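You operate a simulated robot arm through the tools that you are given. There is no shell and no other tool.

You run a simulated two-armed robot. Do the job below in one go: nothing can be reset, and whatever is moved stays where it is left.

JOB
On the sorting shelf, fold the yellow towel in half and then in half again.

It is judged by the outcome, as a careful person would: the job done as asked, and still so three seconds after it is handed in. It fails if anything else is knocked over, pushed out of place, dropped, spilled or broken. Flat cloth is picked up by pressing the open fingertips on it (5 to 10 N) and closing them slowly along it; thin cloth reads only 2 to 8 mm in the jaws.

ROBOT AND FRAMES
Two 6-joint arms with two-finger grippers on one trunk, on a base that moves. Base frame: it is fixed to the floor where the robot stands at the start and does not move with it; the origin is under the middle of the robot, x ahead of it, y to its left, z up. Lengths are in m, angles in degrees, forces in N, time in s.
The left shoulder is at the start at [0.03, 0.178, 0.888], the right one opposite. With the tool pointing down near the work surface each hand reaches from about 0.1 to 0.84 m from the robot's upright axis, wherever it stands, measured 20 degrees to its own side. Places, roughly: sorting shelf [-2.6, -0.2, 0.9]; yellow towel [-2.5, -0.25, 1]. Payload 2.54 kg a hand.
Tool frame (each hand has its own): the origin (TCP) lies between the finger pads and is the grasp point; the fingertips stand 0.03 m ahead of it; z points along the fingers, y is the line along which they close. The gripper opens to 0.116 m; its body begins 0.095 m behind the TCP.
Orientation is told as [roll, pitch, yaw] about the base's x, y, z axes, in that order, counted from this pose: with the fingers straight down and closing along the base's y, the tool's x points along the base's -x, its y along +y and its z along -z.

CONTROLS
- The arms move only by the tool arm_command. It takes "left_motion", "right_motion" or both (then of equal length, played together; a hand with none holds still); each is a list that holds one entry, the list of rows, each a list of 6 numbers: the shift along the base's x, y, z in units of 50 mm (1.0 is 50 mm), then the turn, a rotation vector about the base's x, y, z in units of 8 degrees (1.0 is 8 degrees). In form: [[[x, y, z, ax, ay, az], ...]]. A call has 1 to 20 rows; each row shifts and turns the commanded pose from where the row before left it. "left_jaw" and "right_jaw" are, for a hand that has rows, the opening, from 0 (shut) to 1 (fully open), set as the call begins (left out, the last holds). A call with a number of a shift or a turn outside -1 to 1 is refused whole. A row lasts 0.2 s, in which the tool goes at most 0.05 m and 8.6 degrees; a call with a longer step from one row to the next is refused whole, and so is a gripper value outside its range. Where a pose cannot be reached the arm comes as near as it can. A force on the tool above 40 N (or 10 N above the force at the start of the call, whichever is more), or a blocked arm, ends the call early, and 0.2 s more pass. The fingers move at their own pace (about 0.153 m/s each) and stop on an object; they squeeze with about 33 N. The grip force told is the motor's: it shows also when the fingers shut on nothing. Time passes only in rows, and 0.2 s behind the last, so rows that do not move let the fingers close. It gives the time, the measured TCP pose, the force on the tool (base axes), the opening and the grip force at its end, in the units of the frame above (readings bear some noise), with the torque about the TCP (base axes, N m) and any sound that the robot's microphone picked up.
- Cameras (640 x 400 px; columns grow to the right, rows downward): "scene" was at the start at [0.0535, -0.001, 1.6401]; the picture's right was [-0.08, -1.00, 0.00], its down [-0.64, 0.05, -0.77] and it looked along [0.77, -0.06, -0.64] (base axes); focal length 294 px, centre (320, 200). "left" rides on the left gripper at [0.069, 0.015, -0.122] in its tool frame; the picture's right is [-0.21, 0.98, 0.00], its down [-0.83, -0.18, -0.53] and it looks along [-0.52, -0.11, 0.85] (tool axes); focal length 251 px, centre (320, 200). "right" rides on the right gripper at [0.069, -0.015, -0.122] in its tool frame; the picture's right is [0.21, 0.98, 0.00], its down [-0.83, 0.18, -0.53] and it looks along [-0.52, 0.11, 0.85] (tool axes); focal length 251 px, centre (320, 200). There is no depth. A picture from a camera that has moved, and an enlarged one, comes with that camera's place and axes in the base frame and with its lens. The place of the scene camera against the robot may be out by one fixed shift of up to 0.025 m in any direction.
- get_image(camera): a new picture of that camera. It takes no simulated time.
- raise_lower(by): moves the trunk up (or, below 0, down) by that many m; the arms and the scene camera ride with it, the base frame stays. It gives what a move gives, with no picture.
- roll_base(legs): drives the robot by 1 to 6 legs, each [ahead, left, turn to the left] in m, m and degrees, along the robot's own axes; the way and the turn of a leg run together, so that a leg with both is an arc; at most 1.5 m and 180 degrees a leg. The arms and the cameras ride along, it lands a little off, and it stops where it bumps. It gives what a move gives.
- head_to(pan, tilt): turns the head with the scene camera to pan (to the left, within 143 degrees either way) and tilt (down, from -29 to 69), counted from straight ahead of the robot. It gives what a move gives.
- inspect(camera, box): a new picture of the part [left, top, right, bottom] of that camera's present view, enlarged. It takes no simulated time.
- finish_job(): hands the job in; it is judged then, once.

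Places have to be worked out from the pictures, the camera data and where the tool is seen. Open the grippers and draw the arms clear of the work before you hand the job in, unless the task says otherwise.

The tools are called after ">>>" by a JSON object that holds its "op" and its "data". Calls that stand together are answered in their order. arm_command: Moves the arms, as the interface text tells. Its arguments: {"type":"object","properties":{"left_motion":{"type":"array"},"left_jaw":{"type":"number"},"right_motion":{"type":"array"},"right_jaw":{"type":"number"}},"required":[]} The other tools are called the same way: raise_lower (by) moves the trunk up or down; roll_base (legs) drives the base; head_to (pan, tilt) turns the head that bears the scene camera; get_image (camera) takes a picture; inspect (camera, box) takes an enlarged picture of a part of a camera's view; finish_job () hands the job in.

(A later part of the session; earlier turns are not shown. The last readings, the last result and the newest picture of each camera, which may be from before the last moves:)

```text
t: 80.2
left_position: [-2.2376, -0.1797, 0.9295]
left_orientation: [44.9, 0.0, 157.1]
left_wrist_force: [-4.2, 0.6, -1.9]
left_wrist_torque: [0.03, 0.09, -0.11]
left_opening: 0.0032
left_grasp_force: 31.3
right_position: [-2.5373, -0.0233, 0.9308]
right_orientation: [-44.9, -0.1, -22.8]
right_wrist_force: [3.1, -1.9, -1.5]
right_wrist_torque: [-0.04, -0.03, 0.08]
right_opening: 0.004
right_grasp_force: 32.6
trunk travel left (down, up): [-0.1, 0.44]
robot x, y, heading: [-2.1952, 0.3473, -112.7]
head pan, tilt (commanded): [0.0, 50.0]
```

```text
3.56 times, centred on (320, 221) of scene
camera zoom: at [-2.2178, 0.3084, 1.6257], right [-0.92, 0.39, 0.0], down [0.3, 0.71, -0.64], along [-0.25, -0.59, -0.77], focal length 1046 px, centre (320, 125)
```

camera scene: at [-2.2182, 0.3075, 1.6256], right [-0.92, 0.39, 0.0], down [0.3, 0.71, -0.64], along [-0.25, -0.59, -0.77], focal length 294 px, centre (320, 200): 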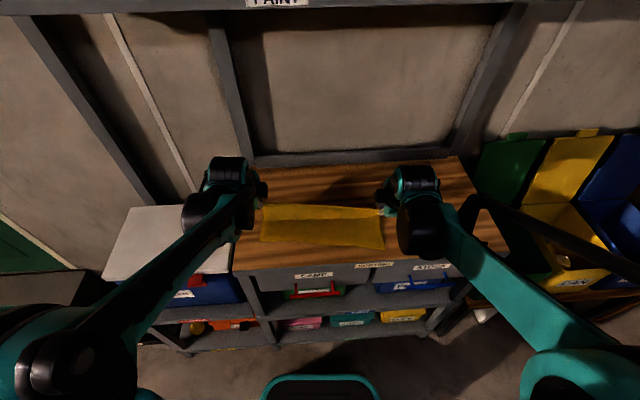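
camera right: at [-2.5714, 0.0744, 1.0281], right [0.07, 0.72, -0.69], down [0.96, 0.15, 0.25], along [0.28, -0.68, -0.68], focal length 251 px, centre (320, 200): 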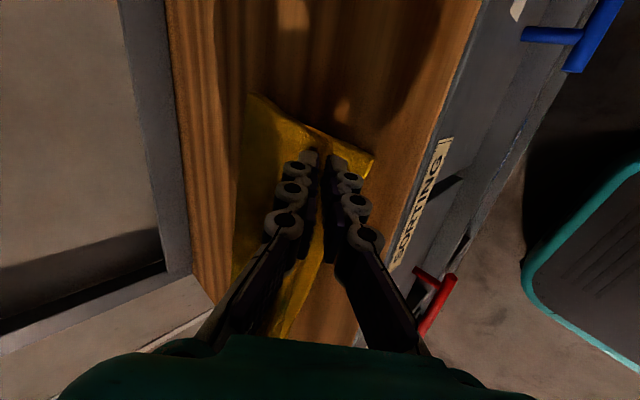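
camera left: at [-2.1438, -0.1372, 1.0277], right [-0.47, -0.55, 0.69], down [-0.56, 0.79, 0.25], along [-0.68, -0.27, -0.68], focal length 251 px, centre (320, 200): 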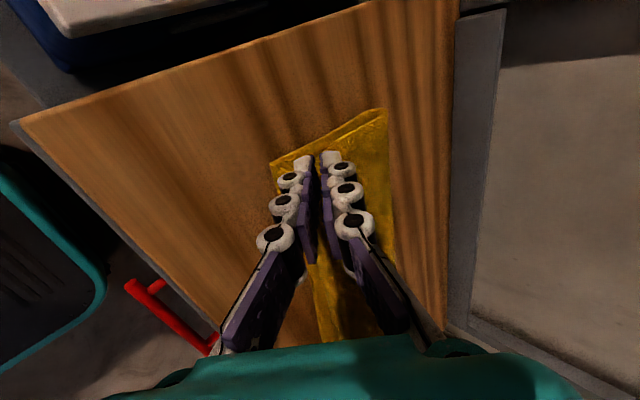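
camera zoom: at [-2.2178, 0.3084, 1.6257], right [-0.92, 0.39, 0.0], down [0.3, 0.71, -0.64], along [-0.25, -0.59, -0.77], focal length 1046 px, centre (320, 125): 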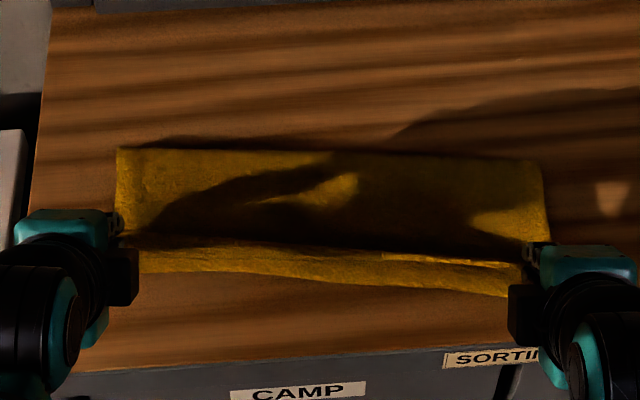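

The top edge now hovers about 3 cm above the near edge, nearly parallel to it. I zoom in to judge the remaining offset.

>>> {"op": "inspect", "data": {"camera": "scene", "box": [255, 215, 385, 265]}}

>>> {"op": "inspect", "data": {"camera": "left", "box": [240, 90, 420, 202]}}

>>> {"op": "inspect", "data": {"camera": "right", "box": [220, 80, 400, 192]}}

```text
4.92 times, centred on (320, 240) of scene
camera zoom: at [-2.2178, 0.3084, 1.6257], right [-0.92, 0.39, 0.0], down [0.3, 0.71, -0.64], along [-0.25, -0.59, -0.77], focal length 1448 px, centre (320, 3)
```

zoom: 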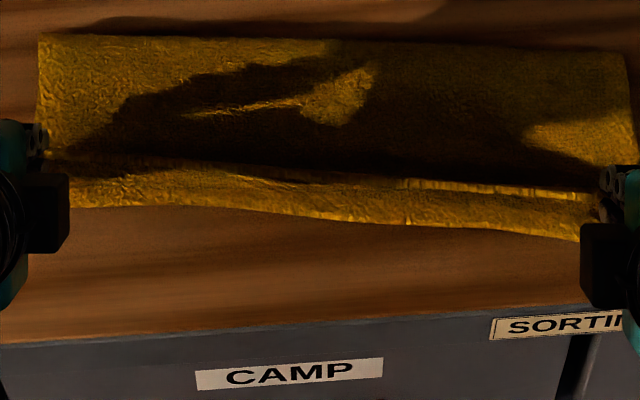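

```text
3.56 times, centred on (330, 146) of left
camera zoom: at [-2.1438, -0.1372, 1.0277], right [-0.47, -0.55, 0.69], down [-0.56, 0.79, 0.25], along [-0.68, -0.27, -0.68], focal length 894 px, centre (284, 392)
```

zoom: 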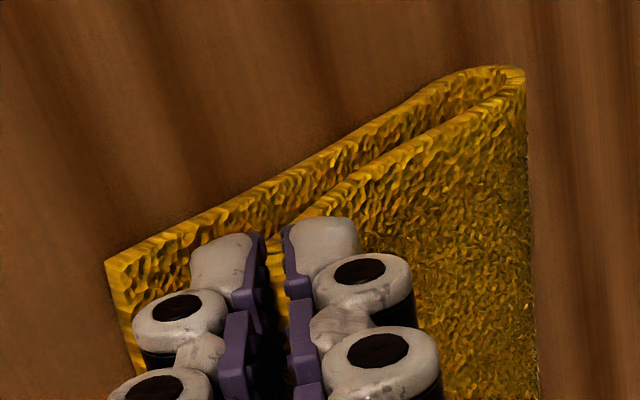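

```text
3.56 times, centred on (310, 136) of right
camera zoom: at [-2.5714, 0.0744, 1.0281], right [0.07, 0.72, -0.69], down [0.96, 0.15, 0.25], along [0.28, -0.68, -0.68], focal length 894 px, centre (356, 428)
```

zoom: 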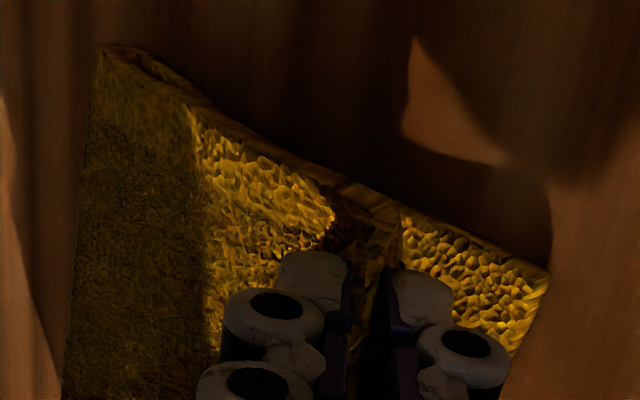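

The side view is neat: the top layer follows over the bottom layer and the edge is in the jaws. I lower it further and about 6 mm toward me, watching for contact force.

>>> {"op": "arm_command", "data": {"left_motion": [[[0.023, 0.055, -0.14, 0, 0, 0], [0.023, 0.055, -0.14, 0, 0, 0], [0, 0, 0, 0, 0, 0]]], "right_motion": [[[0.023, 0.055, -0.14, 0, 0, 0], [0.023, 0.055, -0.14, 0, 0, 0], [0, 0, 0, 0, 0, 0]]]}}

>>> {"op": "inspect", "data": {"camera": "scene", "box": [255, 215, 385, 265]}}

>>> {"op": "inspect", "data": {"camera": "left", "box": [240, 90, 420, 202]}}

>>> {"op": "inspect", "data": {"camera": "right", "box": [220, 80, 400, 192]}}

```text
t: 81.0
left_position: [-2.2341, -0.1744, 0.917]
left_orientation: [45.0, -0.1, 157.1]
left_wrist_force: [-4.3, 2.0, -0.6]
left_wrist_torque: [0.02, 0.09, -0.07]
left_opening: 0.0033
left_grasp_force: 32.7
right_position: [-2.5346, -0.017, 0.9164]
right_orientation: [-44.9, 0.0, -22.8]
right_wrist_force: [3.9, -1.4, -0.4]
right_wrist_torque: [0.0, -0.07, 0.06]
right_opening: 0.0037
right_grasp_force: 33.0
trunk travel left (down, up): [-0.1, 0.44]
robot x, y, heading: [-2.2014, 0.3473, -112.9]
head pan, tilt (commanded): [0.0, 50.0]
```

```text
4.92 times, centred on (320, 240) of scene
camera zoom: at [-2.2177, 0.3086, 1.6257], right [-0.92, 0.39, 0.0], down [0.3, 0.71, -0.64], along [-0.25, -0.59, -0.77], focal length 1448 px, centre (320, 3)
```

zoom: 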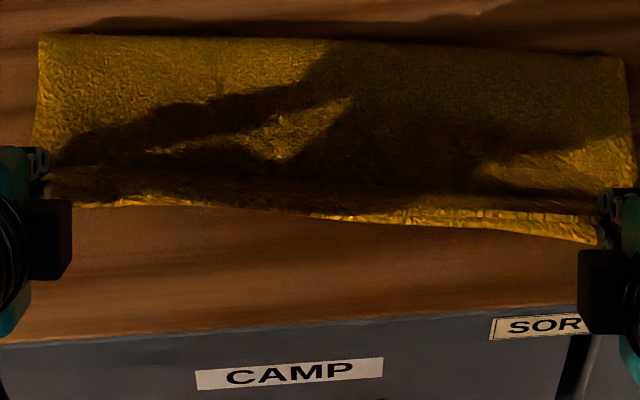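

```text
3.56 times, centred on (330, 146) of left
camera zoom: at [-2.1414, -0.1315, 1.0135], right [-0.47, -0.55, 0.69], down [-0.56, 0.79, 0.25], along [-0.68, -0.27, -0.68], focal length 894 px, centre (284, 392)
```

zoom: 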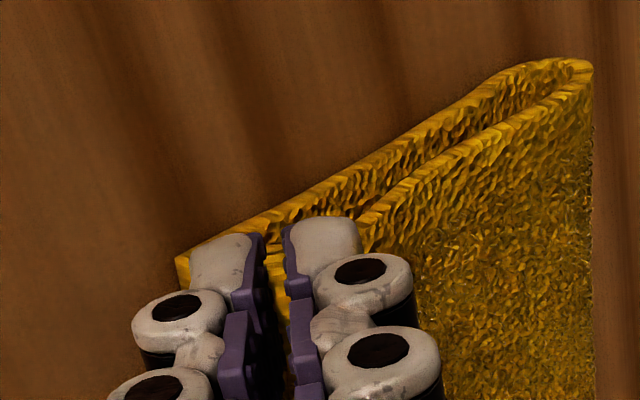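

```text
3.56 times, centred on (310, 136) of right
camera zoom: at [-2.5692, 0.0797, 1.0139], right [0.07, 0.72, -0.69], down [0.96, 0.15, 0.25], along [0.28, -0.68, -0.68], focal length 894 px, centre (356, 428)
```

zoom: 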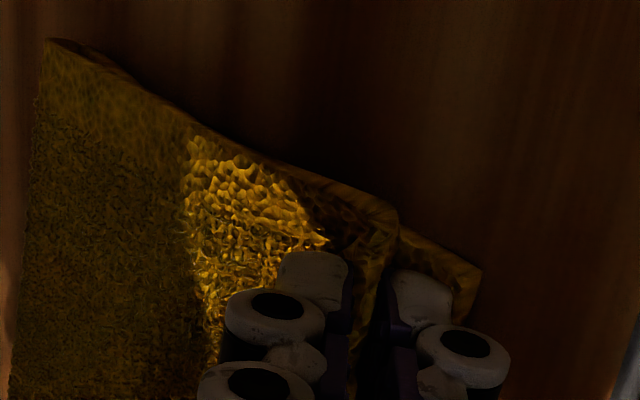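

The top edge is within about a centimetre of the near edge all along. I lower 6 mm more and open the jaws slightly to let it lie down.

>>> {"op": "arm_command", "data": {"left_motion": [[[0.012, 0.028, -0.06, 0, 0, 0], [0.012, 0.028, -0.06, 0, 0, 0], [0, 0, 0, 0, 0, 0]]], "right_motion": [[[0.016, 0.037, -0.06, 0, 0, 0], [0.016, 0.037, -0.06, 0, 0, 0], [0, 0, 0, 0, 0, 0]]]}}

>>> {"op": "arm_command", "data": {"left_motion": [[[0, 0, 0.02, 0, 0, 0], [0, 0, 0.02, 0, 0, 0], [0, 0, 0, 0, 0, 0]]], "right_motion": [[[0, 0, 0.02, 0, 0, 0], [0, 0, 0.02, 0, 0, 0], [0, 0, 0, 0, 0, 0]]], "left_jaw": 0.12, "right_jaw": 0.12}}

>>> {"op": "inspect", "data": {"camera": "scene", "box": [255, 215, 385, 265]}}

>>> {"op": "inspect", "data": {"camera": "left", "box": [240, 90, 420, 202]}}

>>> {"op": "inspect", "data": {"camera": "right", "box": [220, 80, 400, 192]}}

```text
t: 81.8
left_position: [-2.2329, -0.1711, 0.9099]
left_orientation: [45.0, 0.0, 157.0]
left_wrist_force: [-4.9, 1.7, 3.7]
left_wrist_torque: [-0.01, 0.11, -0.09]
left_opening: 0.0022
left_grasp_force: 31.2
right_position: [-2.5337, -0.0142, 0.9111]
right_orientation: [-44.9, -0.1, -22.8]
right_wrist_force: [4.0, -3.3, 3.6]
right_wrist_torque: [-0.1, -0.04, 0.1]
right_opening: 0.0038
right_grasp_force: 32.5
trunk travel left (down, up): [-0.1, 0.44]
robot x, y, heading: [-2.1951, 0.3441, -112.8]
head pan, tilt (commanded): [0.0, 50.0]
```

```text
t: 82.6
left_position: [-2.2328, -0.1721, 0.9126]
left_orientation: [45.0, 0.0, 157.1]
left_wrist_force: [0.4, -0.7, 0.9]
left_wrist_torque: [-0.03, 0.0, -0.02]
left_opening: 0.0141
left_grasp_force: 0.0
right_position: [-2.5342, -0.0132, 0.9127]
right_orientation: [-45.1, -0.1, -22.8]
right_wrist_force: [-0.2, 0.1, 0.7]
right_wrist_torque: [-0.02, 0.02, -0.02]
right_opening: 0.0141
right_grasp_force: 0.0
trunk travel left (down, up): [-0.1, 0.44]
robot x, y, heading: [-2.1962, 0.347, -112.5]
head pan, tilt (commanded): [0.0, 50.0]
```

```text
4.92 times, centred on (320, 240) of scene
camera zoom: at [-2.2177, 0.3085, 1.6257], right [-0.92, 0.39, 0.0], down [0.3, 0.71, -0.64], along [-0.25, -0.59, -0.77], focal length 1448 px, centre (320, 3)
```

zoom: 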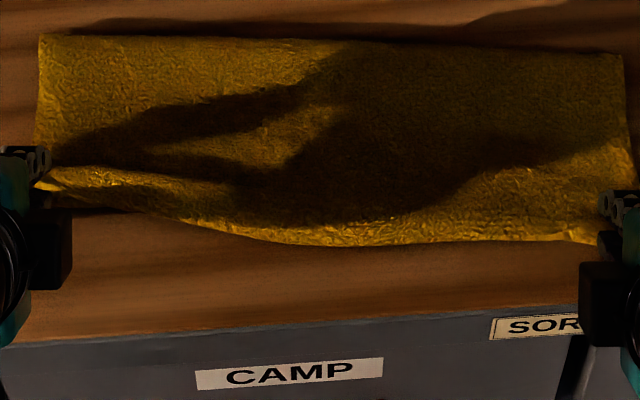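

```text
3.56 times, centred on (330, 146) of left
camera zoom: at [-2.1401, -0.1289, 1.0094], right [-0.47, -0.55, 0.69], down [-0.56, 0.79, 0.25], along [-0.68, -0.27, -0.68], focal length 894 px, centre (284, 392)
```

zoom: 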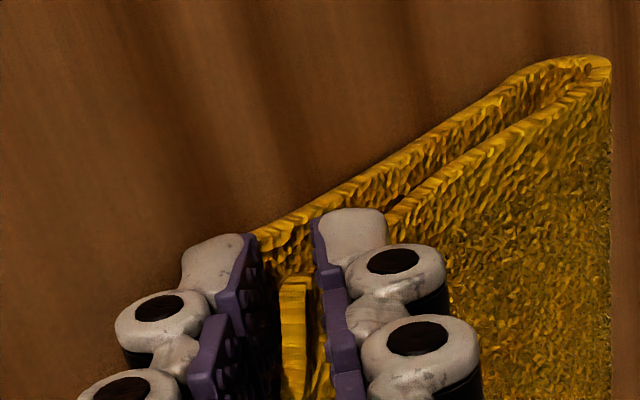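

```text
3.56 times, centred on (310, 136) of right
camera zoom: at [-2.5682, 0.0837, 1.0096], right [0.07, 0.72, -0.69], down [0.96, 0.15, 0.25], along [0.28, -0.68, -0.68], focal length 894 px, centre (356, 428)
```

zoom: 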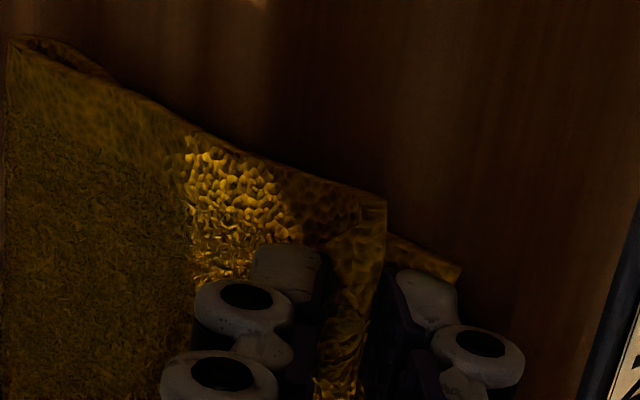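

The edge lies loosely between the opened fingers and its middle has already dropped onto the near edge. I draw the hands straight back out along the fingers.

>>> {"op": "arm_command", "data": {"left_motion": [[[0.055, 0.13, 0.141, 0, 0, 0], [0.055, 0.13, 0.141, 0, 0, 0], [0.055, 0.13, 0.141, 0, 0, 0], [0.055, 0.13, 0.141, 0, 0, 0], [0.11, 0.26, 0.3, 0, 0, 0], [0.11, 0.26, 0.4, 0, 0, 0]]], "right_motion": [[[0.055, 0.13, 0.141, 0, 0, 0], [0.055, 0.13, 0.141, 0, 0, 0], [0.055, 0.13, 0.141, 0, 0, 0], [0.055, 0.13, 0.141, 0, 0, 0], [0.11, 0.26, 0.3, 0, 0, 0], [0.11, 0.26, 0.4, 0, 0, 0]]]}}

>>> {"op": "inspect", "data": {"camera": "scene", "box": [240, 190, 400, 290]}}

>>> {"op": "get_image", "data": {"camera": "left"}}

>>> {"op": "get_image", "data": {"camera": "right"}}

```text
t: 84.0
left_position: [-2.2112, -0.1174, 0.976]
left_orientation: [45.1, 0.0, 157.1]
left_wrist_force: [-0.4, 0.4, 0.3]
left_wrist_torque: [-0.01, -0.03, 0.03]
left_opening: 0.0139
left_grasp_force: 0.1
right_position: [-2.5104, 0.0393, 0.9755]
right_orientation: [-45.1, -0.1, -22.9]
right_wrist_force: [0.6, 0.5, 0.0]
right_wrist_torque: [0.0, 0.01, -0.01]
right_opening: 0.0138
right_grasp_force: 0.0
trunk travel left (down, up): [-0.1, 0.44]
robot x, y, heading: [-2.1985, 0.3443, -112.7]
head pan, tilt (commanded): [0.0, 50.0]
```

```text
4.00 times, centred on (320, 240) of scene
camera zoom: at [-2.2167, 0.311, 1.6257], right [-0.92, 0.39, 0.0], down [0.3, 0.71, -0.64], along [-0.25, -0.59, -0.77], focal length 1177 px, centre (320, 40)
```

zoom: 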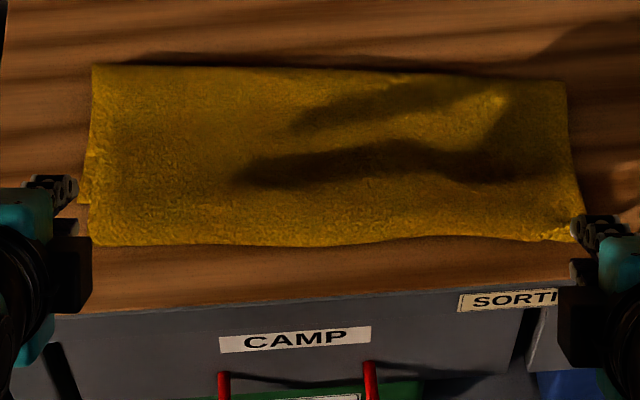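

```text
taken
camera left: at [-2.1176, -0.0743, 1.0724], right [-0.47, -0.55, 0.69], down [-0.56, 0.79, 0.25], along [-0.68, -0.27, -0.68], focal length 251 px, centre (320, 200)
```

left: 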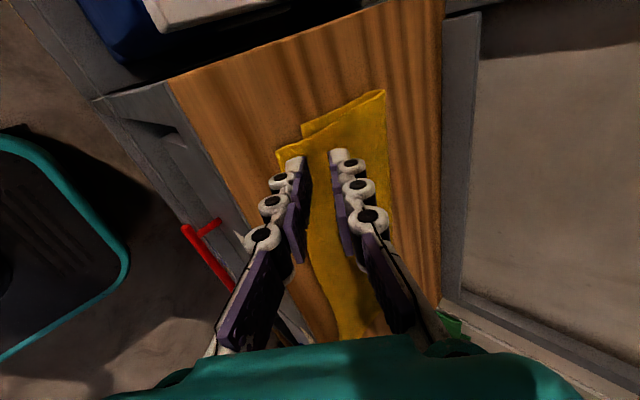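

```text
taken
camera right: at [-2.5445, 0.1379, 1.0728], right [0.07, 0.72, -0.69], down [0.96, 0.15, 0.25], along [0.28, -0.68, -0.68], focal length 251 px, centre (320, 200)
```

right: 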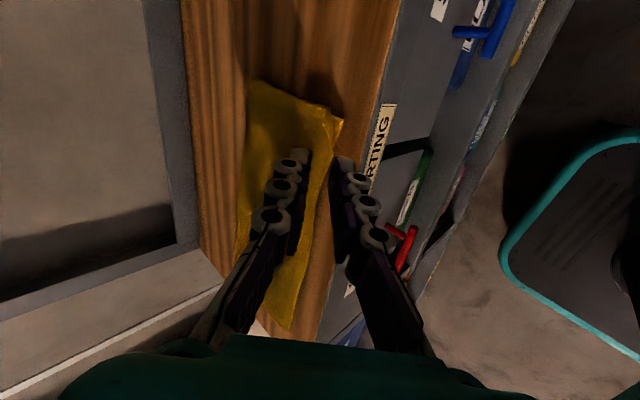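

The towel now lies folded flat in half. I move the hands away to see the alignment of the layers.

>>> {"op": "arm_command", "data": {"left_motion": [[[0.4, 0.2, 0.6, 0, 0, 0], [0.5, 0.1, 0.6, 0, 0, 0], [0.6, 0.0, 0.5, 0, 0, 0], [0.6, -0.1, 0.3, 0, 0, 0]]], "right_motion": [[[-0.1, 0.4, 0.6, 0, 0, 0], [-0.3, 0.4, 0.6, 0, 0, 0], [-0.5, 0.3, 0.5, 0, 0, 0], [-0.6, 0.3, 0.3, 0, 0, 0]]]}}

>>> {"op": "inspect", "data": {"camera": "scene", "box": [240, 190, 400, 290]}}

>>> {"op": "get_image", "data": {"camera": "scene"}}

>>> {"op": "get_image", "data": {"camera": "left"}}

>>> {"op": "get_image", "data": {"camera": "right"}}

```text
t: 85.0
left_position: [-2.1061, -0.1099, 1.0759]
left_orientation: [45.1, 0.0, 157.3]
left_wrist_force: [-0.7, 1.0, 0.0]
left_wrist_torque: [0.01, -0.01, 0.01]
left_opening: 0.0141
left_grasp_force: 0.0
right_position: [-2.5871, 0.108, 1.0742]
right_orientation: [-44.9, -0.2, -22.8]
right_wrist_force: [-0.2, 0.4, -1.0]
right_wrist_torque: [-0.01, -0.03, -0.01]
right_opening: 0.014
right_grasp_force: 0.1
trunk travel left (down, up): [-0.1, 0.44]
robot x, y, heading: [-2.197, 0.3435, -112.6]
head pan, tilt (commanded): [0.0, 50.0]
```

```text
4.00 times, centred on (320, 240) of scene
camera zoom: at [-2.2184, 0.3071, 1.6256], right [-0.92, 0.39, 0.0], down [0.3, 0.71, -0.64], along [-0.25, -0.59, -0.77], focal length 1177 px, centre (320, 40)
```

zoom: 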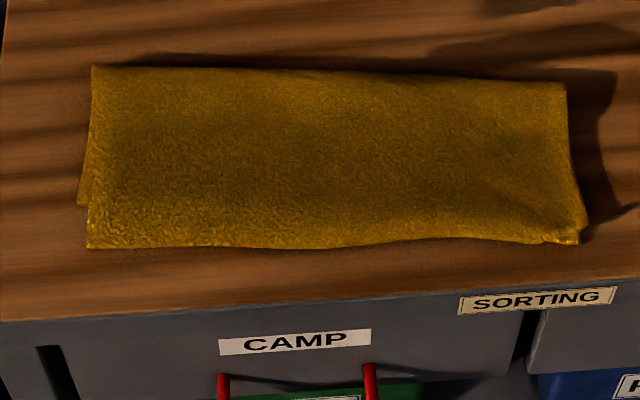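

```text
taken
camera scene: at [-2.2184, 0.3071, 1.6256], right [-0.92, 0.39, 0.0], down [0.3, 0.71, -0.64], along [-0.25, -0.59, -0.77], focal length 294 px, centre (320, 200)
```

scene: 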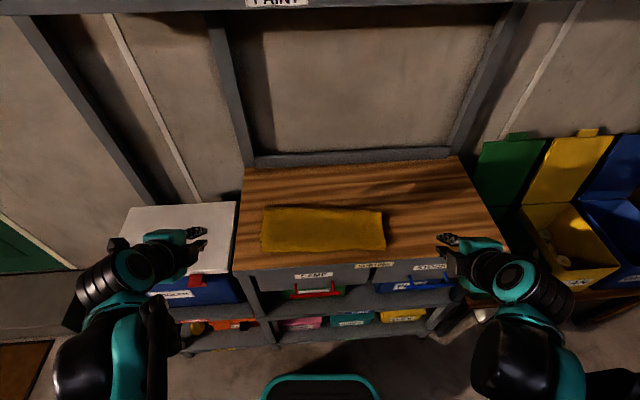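

```text
taken
camera left: at [-2.0134, -0.0682, 1.1729], right [-0.47, -0.55, 0.69], down [-0.56, 0.79, 0.25], along [-0.68, -0.27, -0.68], focal length 251 px, centre (320, 200)
```

left: 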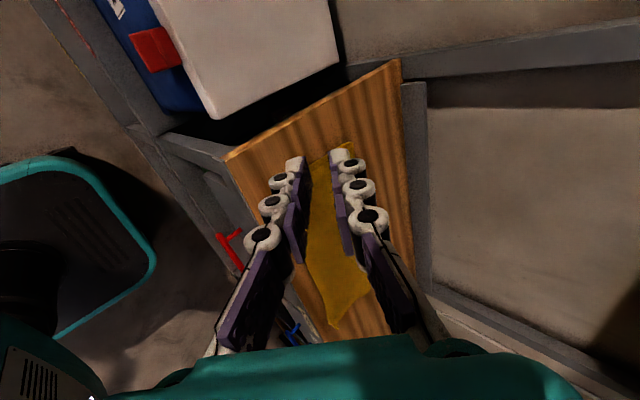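

```text
taken
camera right: at [-2.621, 0.2051, 1.172], right [0.07, 0.72, -0.69], down [0.96, 0.15, 0.25], along [0.28, -0.68, -0.68], focal length 251 px, centre (320, 200)
```

right: 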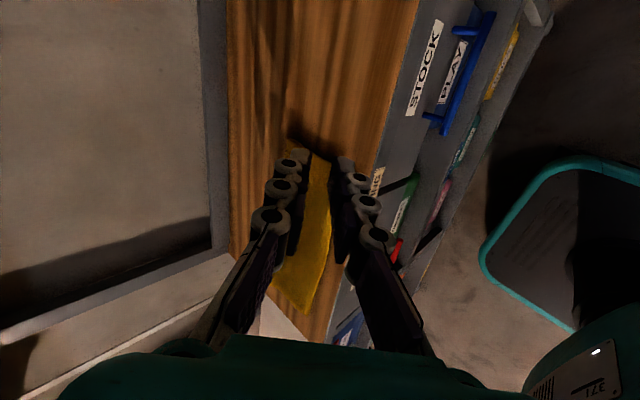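

The first fold lies flat, roughly 0.37 by 0.145 m (top layer about 3 cm past the bottom at the left corner, even on the right). For the second fold the right hand will take the left edge and bring it over to the right. I move the left hand clear and turn the right hand back upright, closing sideways.

>>> {"op": "arm_command", "data": {"left_motion": [[[0.54, -0.01, 0.6, 0, 0, 0], [0.54, -0.01, 0.6, 0, 0, 0], [0.54, -0.01, 0.6, 0, 0, 0], [0.54, -0.01, 0.6, 0, 0, 0], [0, 0, 0, 0, 0, 0], [0, 0, 0, 0, 0, 0]]], "right_motion": [[[-0.1, -0.25, 0.3, 0.864, -0.363, 0], [-0.1, -0.25, 0.3, 0.864, -0.363, 0], [-0.1, -0.25, 0.3, 0.864, -0.363, 0], [-0.1, -0.25, 0.2, 0.864, -0.363, 0], [-0.1, -0.25, 0, 0.864, -0.363, 0], [-0.1, -0.25, 0, 0.864, -0.363, 0]]]}}

>>> {"op": "arm_command", "data": {"right_motion": [[[0, 0, 0, 0, 0, -0.9375], [0, 0, 0, 0, 0, -0.9375], [0, 0, 0, 0, 0, -0.9375], [0, 0, 0, 0, 0, -0.9375], [0, 0, 0, 0, 0, -0.9375], [0, 0, 0, 0, 0, -0.9375], [0, 0, 0, 0, 0, -0.9375], [0, 0, 0, 0, 0, -0.9375], [0, 0, 0, 0, 0, -0.9375], [0, 0, 0, 0, 0, -0.9375], [0, 0, 0, 0, 0, -0.9375], [0, 0, 0, 0, 0, -0.9375]]], "right_jaw": 0.25}}

>>> {"op": "get_image", "data": {"camera": "scene"}}

```text
t: 86.6
left_position: [-2.0304, -0.1074, 1.1908]
left_orientation: [44.9, 0.0, 152.5]
left_wrist_force: [0.0, 0.8, 0.6]
left_wrist_torque: [-0.03, 0.0, 0.0]
left_opening: 0.0138
left_grasp_force: 0.1
right_position: [-2.6157, 0.0332, 1.1308]
right_orientation: [0.1, -0.1, -22.8]
right_wrist_force: [-0.3, 0.9, 0.1]
right_wrist_torque: [-0.04, -0.05, -0.02]
right_opening: 0.0143
right_grasp_force: 0.0
trunk travel left (down, up): [-0.1, 0.44]
robot x, y, heading: [-2.1988, 0.3456, -112.6]
head pan, tilt (commanded): [0.0, 50.0]
stopped in row 6 (left hand): the arm was blocked; the commanded pose is now the measured one
```

```text
t: 89.2
left_position: [-2.0307, -0.1074, 1.1908]
left_orientation: [45.0, 0.1, 152.5]
left_wrist_force: [-0.8, 0.2, -0.1]
left_wrist_torque: [0.0, -0.02, 0.02]
left_opening: 0.0137
left_grasp_force: 0.1
right_position: [-2.6164, 0.0325, 1.1301]
right_orientation: [0.1, 0.0, -113.0]
right_wrist_force: [-0.1, 0.2, -0.9]
right_wrist_torque: [0.01, 0.01, -0.01]
right_opening: 0.0289
right_grasp_force: 0.1
trunk travel left (down, up): [-0.1, 0.44]
robot x, y, heading: [-2.198, 0.3473, -112.6]
head pan, tilt (commanded): [0.0, 50.0]
```

```text
taken
camera scene: at [-2.2179, 0.3083, 1.6257], right [-0.92, 0.39, 0.0], down [0.3, 0.71, -0.64], along [-0.25, -0.59, -0.77], focal length 294 px, centre (320, 200)
```

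scene: 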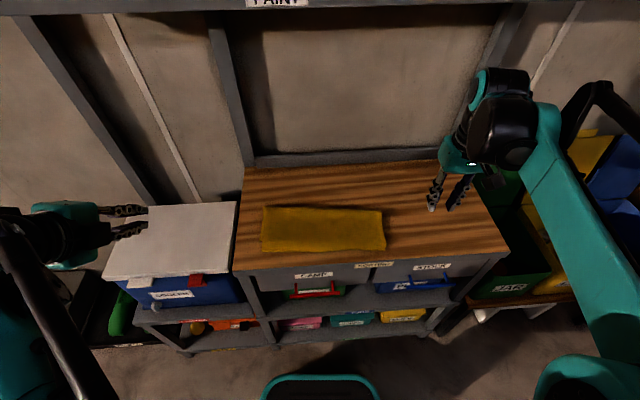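

The left hand stopped a little short at its limit but is clear of the work. I bring the right hand across over the towel's left edge, staying high.

>>> {"op": "arm_command", "data": {"right_motion": [[[0.722, -0.512, -0.1, 0, 0, 0], [0.722, -0.512, -0.1, 0, 0, 0], [0.722, -0.512, -0.1, 0, 0, 0], [0.722, -0.512, -0.1, 0, 0, 0], [0.722, -0.512, -0.1, 0, 0, 0], [0.722, -0.512, -0.1, 0, 0, 0], [0.722, -0.512, -0.1, 0, 0, 0], [0.722, -0.512, -0.1, 0, 0, 0], [0.722, -0.512, -0.1, 0, 0, 0], [0.722, -0.512, -0.1, 0, 0, 0]]]}}

>>> {"op": "get_image", "data": {"camera": "scene"}}

>>> {"op": "get_image", "data": {"camera": "right"}}

```text
t: 91.4
left_position: [-2.031, -0.1085, 1.191]
left_orientation: [45.0, -0.2, 152.6]
left_wrist_force: [0.9, -0.6, -0.6]
left_wrist_torque: [0.03, 0.0, -0.04]
left_opening: 0.0139
left_grasp_force: 0.1
right_position: [-2.2542, -0.2246, 1.0809]
right_orientation: [0.1, 0.0, -112.9]
right_wrist_force: [0.4, -0.1, 0.0]
right_wrist_torque: [0.02, 0.02, -0.02]
right_opening: 0.0287
right_grasp_force: 0.1
trunk travel left (down, up): [-0.1, 0.44]
robot x, y, heading: [-2.1984, 0.3458, -112.8]
head pan, tilt (commanded): [0.0, 50.0]
```

```text
taken
camera scene: at [-2.2167, 0.307, 1.6256], right [-0.92, 0.39, 0.0], down [0.3, 0.71, -0.64], along [-0.25, -0.59, -0.77], focal length 294 px, centre (320, 200)
```

scene: 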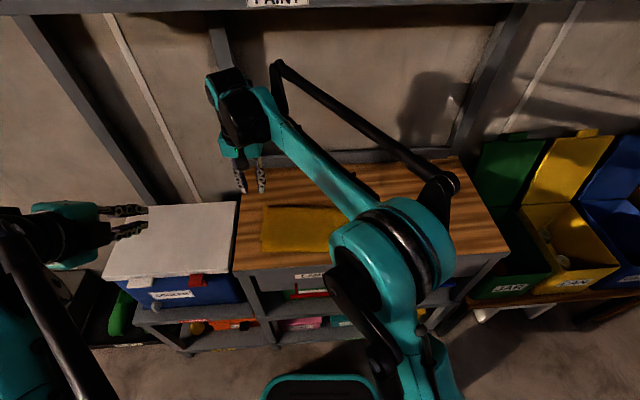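

```text
taken
camera right: at [-2.241, -0.1538, 1.2026], right [0.98, -0.18, 0.0], down [-0.15, -0.83, 0.53], along [-0.1, -0.53, -0.85], focal length 251 px, centre (320, 200)
```

right: 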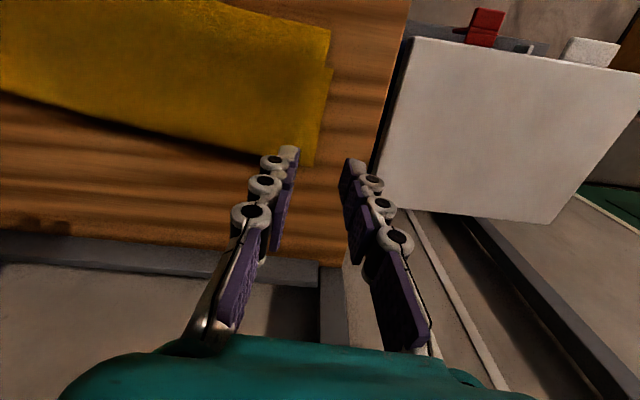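

The right hand is above the left edge's middle; the edge is about 5 mm outside the tool axis, just as needed for scooping. I lower it and tilt it 8° so that the outer finger goes down first.

>>> {"op": "arm_command", "data": {"right_motion": [[[0, 0, -0.65, 0, 0, 0], [0, 0, -0.65, 0, 0, 0], [0, 0, -0.65, 0, 0, 0], [0.05, -0.02, -0.6, 0.3875, 0.922, 0], [0, 0, 0, 0, 0, 0]]]}}

>>> {"op": "get_image", "data": {"camera": "right"}}

>>> {"op": "inspect", "data": {"camera": "right", "box": [220, 80, 420, 205]}}

>>> {"op": "inspect", "data": {"camera": "scene", "box": [220, 150, 380, 250]}}

```text
t: 92.6
left_position: [-2.0315, -0.1067, 1.1906]
left_orientation: [45.0, 0.0, 152.4]
left_wrist_force: [0.4, 0.3, 0.0]
left_wrist_torque: [-0.02, 0.0, 0.0]
left_opening: 0.0138
left_grasp_force: 0.1
right_position: [-2.2547, -0.2226, 0.9538]
right_orientation: [-7.8, 0.0, -112.9]
right_wrist_force: [0.8, 0.2, -0.5]
right_wrist_torque: [0.03, 0.01, 0.02]
right_opening: 0.0289
right_grasp_force: 0.1
trunk travel left (down, up): [-0.1, 0.44]
robot x, y, heading: [-2.1933, 0.3461, -112.8]
head pan, tilt (commanded): [0.0, 50.0]
```

```text
taken
camera right: at [-2.2247, -0.1584, 1.0767], right [0.97, -0.18, -0.13], down [-0.09, -0.86, 0.5], along [-0.21, -0.48, -0.85], focal length 251 px, centre (320, 200)
```

right: 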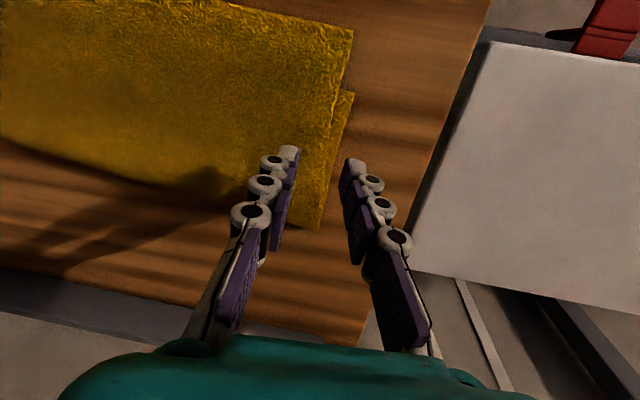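

```text
3.20 times, centred on (320, 142) of right
camera zoom: at [-2.2247, -0.1584, 1.0767], right [0.97, -0.18, -0.13], down [-0.09, -0.86, 0.5], along [-0.21, -0.48, -0.85], focal length 805 px, centre (320, 384)
```

zoom: 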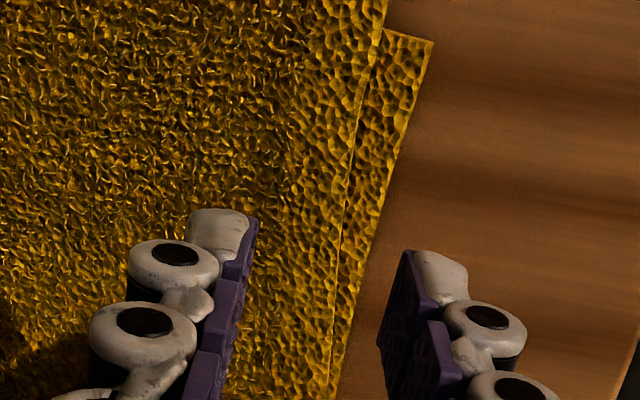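

```text
4.00 times, centred on (300, 200) of scene
camera zoom: at [-2.2185, 0.309, 1.6257], right [-0.92, 0.39, 0.0], down [0.3, 0.71, -0.64], along [-0.25, -0.59, -0.77], focal length 1177 px, centre (400, 200)
```

zoom: 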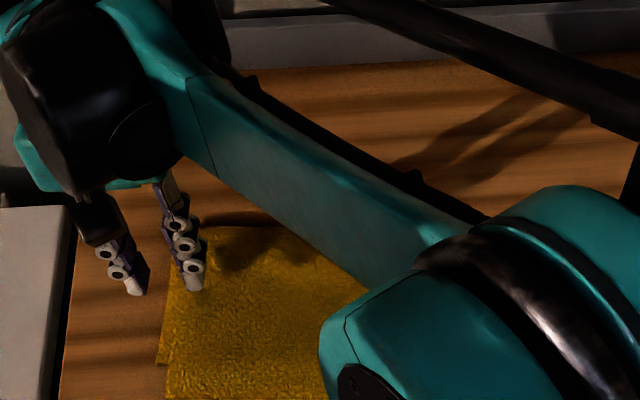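

Both layers' edges lie between the fingers, with the outer finger over bare wood. I descend to just above the surface and then feel for contact.

>>> {"op": "arm_command", "data": {"right_motion": [[[-0.055, 0.023, -0.3, 0, 0, 0], [0, 0, -0.3, 0, 0, 0], [0, 0, -0.14, 0, 0, 0], [0, 0, 0, 0, 0, 0]]]}}

>>> {"op": "inspect", "data": {"camera": "right", "box": [220, 80, 420, 205]}}

```text
t: 93.6
left_position: [-2.0308, -0.1084, 1.1901]
left_orientation: [45.0, 0.0, 152.5]
left_wrist_force: [-0.2, -1.0, 0.3]
left_wrist_torque: [-0.01, 0.01, 0.02]
left_opening: 0.014
left_grasp_force: 0.2
right_position: [-2.2561, -0.2217, 0.9149]
right_orientation: [-7.8, 0.0, -112.8]
right_wrist_force: [0.1, 0.3, 0.9]
right_wrist_torque: [0.0, -0.02, 0.03]
right_opening: 0.029
right_grasp_force: 0.1
trunk travel left (down, up): [-0.1, 0.44]
robot x, y, heading: [-2.1945, 0.3477, -112.7]
head pan, tilt (commanded): [0.0, 50.0]
```

```text
3.20 times, centred on (320, 142) of right
camera zoom: at [-2.227, -0.1585, 1.039], right [0.97, -0.18, -0.13], down [-0.09, -0.86, 0.5], along [-0.2, -0.48, -0.85], focal length 805 px, centre (320, 384)
```

zoom: 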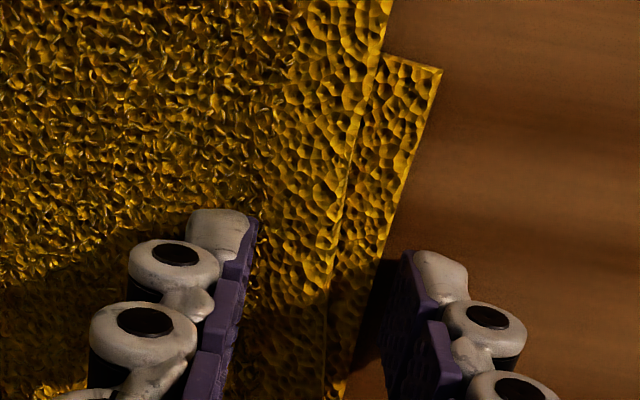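

The position is right: both edges between the fingers. I go down by a couple of millimetres at a time until 4–8 N show.

>>> {"op": "arm_command", "data": {"right_motion": [[[0, 0, -0.05, 0, 0, 0], [0, 0, 0, 0, 0, 0]]]}}

>>> {"op": "arm_command", "data": {"right_motion": [[[0, 0, -0.04, 0, 0, 0], [0, 0, 0, 0, 0, 0]]]}}

```text
t: 94.2
left_position: [-2.0299, -0.107, 1.1913]
left_orientation: [45.0, -0.1, 152.6]
left_wrist_force: [0.2, 1.1, -1.5]
left_wrist_torque: [0.01, 0.01, -0.01]
left_opening: 0.0143
left_grasp_force: 0.0
right_position: [-2.2552, -0.2218, 0.9128]
right_orientation: [-7.9, 0.0, -112.8]
right_wrist_force: [-0.6, 1.0, 2.0]
right_wrist_torque: [0.06, 0.03, -0.02]
right_opening: 0.0291
right_grasp_force: 0.1
trunk travel left (down, up): [-0.1, 0.44]
robot x, y, heading: [-2.1986, 0.3482, -112.6]
head pan, tilt (commanded): [0.0, 50.0]
```

```text
t: 94.8
left_position: [-2.0297, -0.1061, 1.1918]
left_orientation: [45.0, 0.0, 152.4]
left_wrist_force: [0.4, -0.2, 0.2]
left_wrist_torque: [-0.02, 0.0, -0.02]
left_opening: 0.014
left_grasp_force: 0.1
right_position: [-2.2551, -0.223, 0.9121]
right_orientation: [-7.9, -0.1, -112.8]
right_wrist_force: [1.6, -4.6, 19.6]
right_wrist_torque: [-0.19, -0.17, -0.03]
right_opening: 0.03
right_grasp_force: 0.7
trunk travel left (down, up): [-0.1, 0.44]
robot x, y, heading: [-2.1962, 0.3468, -112.6]
head pan, tilt (commanded): [0.0, 50.0]
```

19.6 N is too much, as the outer finger is on the hard wood. I ease up 1.3 mm and start closing slowly.

>>> {"op": "arm_command", "data": {"right_motion": [[[0, 0, 0.026, 0, 0, 0], [0, 0, 0, 0, 0, 0]]]}}

>>> {"op": "arm_command", "data": {"right_motion": [[[0, 0, 0, 0, 0, 0], [0, 0, 0, 0, 0, 0]]], "right_jaw": 0.2}}

>>> {"op": "arm_command", "data": {"right_motion": [[[0, 0, 0, 0, 0, 0], [0, 0, 0, 0, 0, 0]]], "right_jaw": 0.15}}

>>> {"op": "inspect", "data": {"camera": "right", "box": [220, 80, 420, 205]}}

```text
t: 95.4
left_position: [-2.0304, -0.1077, 1.1904]
left_orientation: [45.1, 0.0, 152.5]
left_wrist_force: [0.1, -0.6, 0.1]
left_wrist_torque: [0.03, -0.01, 0.0]
left_opening: 0.0139
left_grasp_force: 0.2
right_position: [-2.2551, -0.2232, 0.9127]
right_orientation: [-7.9, 0.0, -112.7]
right_wrist_force: [1.0, -2.9, 9.9]
right_wrist_torque: [-0.06, 0.01, -0.01]
right_opening: 0.0294
right_grasp_force: 0.7
trunk travel left (down, up): [-0.1, 0.44]
robot x, y, heading: [-2.1985, 0.3459, -112.7]
head pan, tilt (commanded): [0.0, 50.0]
```

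```text
t: 96.0
left_position: [-2.0313, -0.1078, 1.1911]
left_orientation: [45.0, 0.0, 152.5]
left_wrist_force: [-0.4, 0.2, 0.5]
left_wrist_torque: [-0.02, 0.02, -0.03]
left_opening: 0.0139
left_grasp_force: 0.0
right_position: [-2.2562, -0.222, 0.9115]
right_orientation: [-7.9, 0.0, -112.7]
right_wrist_force: [0.1, 0.9, 5.3]
right_wrist_torque: [0.04, 0.07, -0.04]
right_opening: 0.0238
right_grasp_force: 0.1
trunk travel left (down, up): [-0.1, 0.44]
robot x, y, heading: [-2.1961, 0.3438, -112.8]
head pan, tilt (commanded): [0.0, 50.0]
```

```text
t: 96.6
left_position: [-2.0304, -0.1068, 1.1916]
left_orientation: [45.0, -0.1, 152.5]
left_wrist_force: [0.2, 0.9, 0.5]
left_wrist_torque: [-0.02, 0.0, 0.02]
left_opening: 0.0137
left_grasp_force: 0.1
right_position: [-2.2556, -0.2226, 0.9127]
right_orientation: [-7.9, 0.0, -112.8]
right_wrist_force: [0.3, -0.7, 5.7]
right_wrist_torque: [0.02, 0.07, -0.05]
right_opening: 0.0176
right_grasp_force: 0.2
trunk travel left (down, up): [-0.1, 0.44]
robot x, y, heading: [-2.2003, 0.3459, -112.6]
head pan, tilt (commanded): [0.0, 50.0]
```

```text
3.20 times, centred on (320, 142) of right
camera zoom: at [-2.2268, -0.1583, 1.0359], right [0.97, -0.18, -0.13], down [-0.09, -0.86, 0.5], along [-0.2, -0.48, -0.85], focal length 805 px, centre (320, 384)
```

zoom: 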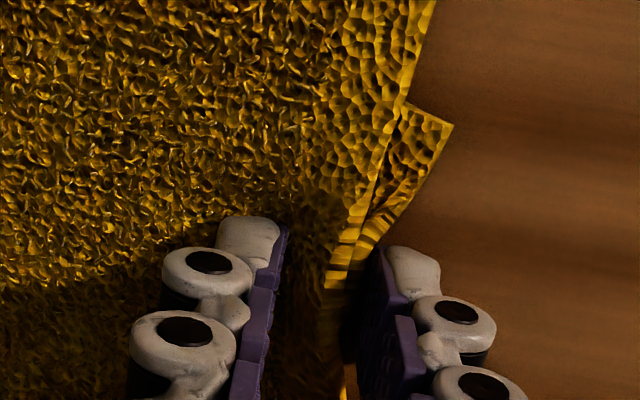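

Both layers' edges are rising between the fingers. I continue closing step by step.

>>> {"op": "arm_command", "data": {"right_motion": [[[0, 0, 0, 0, 0, 0], [0, 0, 0, 0, 0, 0]]], "right_jaw": 0.1}}

>>> {"op": "arm_command", "data": {"right_motion": [[[0, 0, 0, 0, 0, 0], [0, 0, 0, 0, 0, 0]]], "right_jaw": 0.05}}

>>> {"op": "arm_command", "data": {"right_motion": [[[0, 0, 0, 0, 0, 0], [0, 0, 0, 0, 0, 0], [0, 0, 0, 0, 0, 0]]], "right_jaw": 0.0}}

>>> {"op": "inspect", "data": {"camera": "right", "box": [220, 80, 420, 205]}}

```text
t: 97.2
left_position: [-2.0309, -0.1065, 1.1906]
left_orientation: [45.0, 0.0, 152.5]
left_wrist_force: [0.1, -0.3, -0.5]
left_wrist_torque: [-0.01, -0.02, 0.02]
left_opening: 0.0138
left_grasp_force: 0.0
right_position: [-2.256, -0.2224, 0.9114]
right_orientation: [-7.9, 0.0, -112.9]
right_wrist_force: [-0.6, -0.1, 6.8]
right_wrist_torque: [0.03, 0.04, -0.03]
right_opening: 0.0123
right_grasp_force: 0.0
trunk travel left (down, up): [-0.1, 0.44]
robot x, y, heading: [-2.1967, 0.3469, -112.7]
head pan, tilt (commanded): [0.0, 50.0]
```

```text
t: 97.8
left_position: [-2.0312, -0.1074, 1.1898]
left_orientation: [45.1, 0.0, 152.6]
left_wrist_force: [0.3, -0.7, 0.2]
left_wrist_torque: [-0.02, -0.02, -0.02]
left_opening: 0.0141
left_grasp_force: 0.0
right_position: [-2.2552, -0.2234, 0.9126]
right_orientation: [-8.0, -0.1, -112.8]
right_wrist_force: [-2.2, 0.7, 6.6]
right_wrist_torque: [0.04, 0.12, -0.02]
right_opening: 0.0066
right_grasp_force: 9.9
trunk travel left (down, up): [-0.1, 0.44]
robot x, y, heading: [-2.1969, 0.3474, -112.9]
head pan, tilt (commanded): [0.0, 50.0]
```

```text
t: 98.6
left_position: [-2.0317, -0.1068, 1.1906]
left_orientation: [45.1, 0.0, 152.5]
left_wrist_force: [-0.2, 0.6, -0.3]
left_wrist_torque: [0.03, -0.01, 0.01]
left_opening: 0.0138
left_grasp_force: 0.1
right_position: [-2.2553, -0.2224, 0.9132]
right_orientation: [-7.8, 0.1, -112.8]
right_wrist_force: [-0.5, 0.2, 7.8]
right_wrist_torque: [0.05, 0.09, -0.03]
right_opening: 0.005
right_grasp_force: 33.5
trunk travel left (down, up): [-0.1, 0.44]
robot x, y, heading: [-2.1985, 0.3462, -113.1]
head pan, tilt (commanded): [0.0, 50.0]
```

```text
3.20 times, centred on (320, 142) of right
camera zoom: at [-2.2271, -0.1582, 1.036], right [0.97, -0.18, -0.13], down [-0.09, -0.86, 0.5], along [-0.2, -0.48, -0.85], focal length 805 px, centre (320, 384)
```

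zoom: 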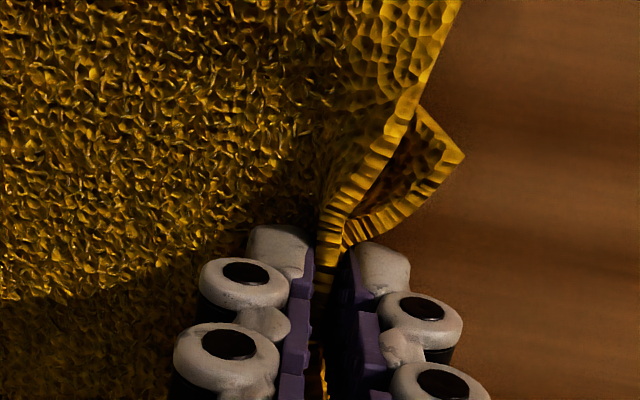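

Both layers are in the jaws (5 mm reading). I lift 4 cm slowly and check that both layers come along.

>>> {"op": "arm_command", "data": {"right_motion": [[[-0.02, 0.01, 0.2, 0, 0, 0], [-0.02, 0.01, 0.2, 0, 0, 0], [-0.02, 0.01, 0.2, 0, 0, 0], [-0.02, 0.01, 0.2, 0, 0, 0], [0, 0, 0, 0, 0, 0]]]}}

>>> {"op": "get_image", "data": {"camera": "right"}}

>>> {"op": "get_image", "data": {"camera": "scene"}}

>>> {"op": "get_image", "data": {"camera": "left"}}

```text
t: 99.8
left_position: [-2.0305, -0.1076, 1.1905]
left_orientation: [45.0, 0.0, 152.6]
left_wrist_force: [-0.1, 0.8, 0.0]
left_wrist_torque: [0.0, 0.02, 0.01]
left_opening: 0.0141
left_grasp_force: 0.0
right_position: [-2.2601, -0.2214, 0.953]
right_orientation: [-7.9, 0.0, -112.7]
right_wrist_force: [0.2, -1.1, 0.2]
right_wrist_torque: [0.0, -0.03, 0.0]
right_opening: 0.005
right_grasp_force: 33.5
trunk travel left (down, up): [-0.1, 0.44]
robot x, y, heading: [-2.1956, 0.3477, -112.5]
head pan, tilt (commanded): [0.0, 50.0]
```

```text
taken
camera right: at [-2.231, -0.1574, 1.0762], right [0.97, -0.18, -0.13], down [-0.09, -0.86, 0.5], along [-0.2, -0.48, -0.85], focal length 251 px, centre (320, 200)
```

right: 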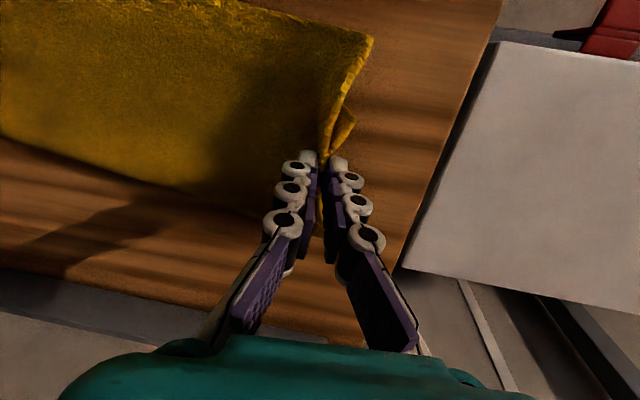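

```text
taken
camera scene: at [-2.2178, 0.3082, 1.6257], right [-0.92, 0.39, 0.0], down [0.3, 0.71, -0.64], along [-0.25, -0.59, -0.77], focal length 294 px, centre (320, 200)
```

scene: 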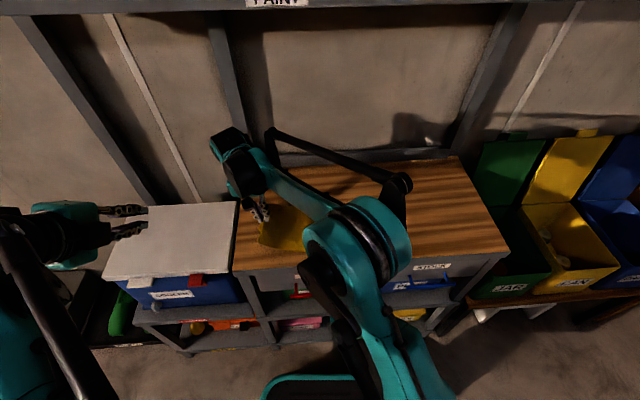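

```text
taken
camera left: at [-1.9342, -0.072, 1.2879], right [-0.51, -0.51, 0.69], down [-0.5, 0.83, 0.25], along [-0.7, -0.22, -0.68], focal length 251 px, centre (320, 200)
```

left: 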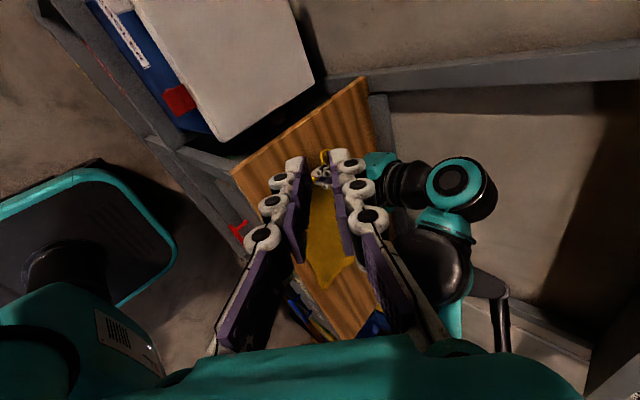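

Both layers lift together. I carry the edge up and over toward the right in an arc around the strip's middle, pausing above the middle.

>>> {"op": "arm_command", "data": {"right_motion": [[[-0.171, 0.072, 0.255, -0.129, -0.307, 0], [-0.171, 0.072, 0.255, -0.129, -0.307, 0], [-0.171, 0.072, 0.255, -0.129, -0.307, 0], [-0.269, 0.113, 0.265, -0.129, -0.307, 0], [-0.269, 0.113, 0.265, -0.129, -0.307, 0], [-0.269, 0.113, 0.265, -0.129, -0.307, 0], [-0.324, 0.136, 0.163, -0.097, -0.2305, 0], [-0.324, 0.136, 0.163, -0.097, -0.2305, 0], [-0.324, 0.136, 0.163, -0.097, -0.2305, 0], [0, 0, 0, 0, 0, 0]]]}}

>>> {"op": "get_image", "data": {"camera": "right"}}

>>> {"op": "get_image", "data": {"camera": "scene"}}

>>> {"op": "get_image", "data": {"camera": "left"}}

```text
t: 102.0
left_position: [-2.0302, -0.1077, 1.1894]
left_orientation: [45.0, 0.1, 152.4]
left_wrist_force: [-0.1, -0.2, 0.2]
left_wrist_torque: [-0.01, 0.02, 0.02]
left_opening: 0.014
left_grasp_force: 0.0
right_position: [-2.3743, -0.173, 1.0565]
right_orientation: [14.0, 0.0, -112.8]
right_wrist_force: [1.2, 0.5, -0.5]
right_wrist_torque: [0.05, 0.08, 0.02]
right_opening: 0.0048
right_grasp_force: 32.8
trunk travel left (down, up): [-0.1, 0.44]
robot x, y, heading: [-2.1986, 0.3445, -112.4]
head pan, tilt (commanded): [0.0, 50.0]
```

```text
taken
camera right: at [-2.388, -0.0909, 1.1706], right [0.96, -0.17, 0.24], down [-0.28, -0.78, 0.56], along [0.09, -0.6, -0.79], focal length 251 px, centre (320, 200)
```

right: 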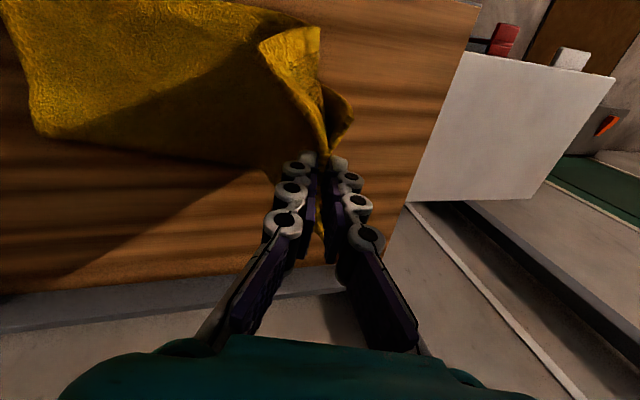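

```text
taken
camera scene: at [-2.2174, 0.308, 1.6257], right [-0.92, 0.39, 0.0], down [0.3, 0.71, -0.64], along [-0.25, -0.59, -0.77], focal length 294 px, centre (320, 200)
```

scene: 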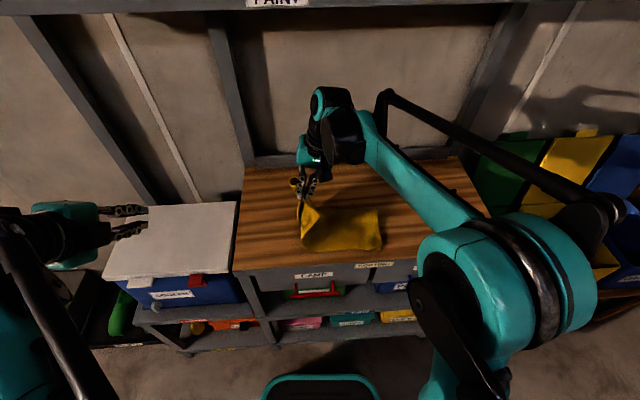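

```text
taken
camera left: at [-1.9339, -0.0721, 1.2878], right [-0.51, -0.51, 0.69], down [-0.5, 0.83, 0.25], along [-0.7, -0.22, -0.68], focal length 251 px, centre (320, 200)
```

left: 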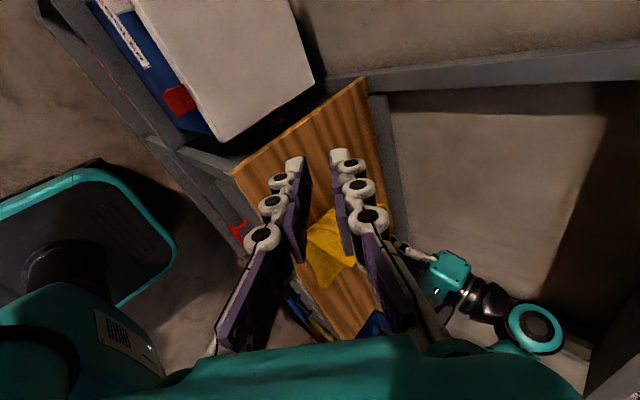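

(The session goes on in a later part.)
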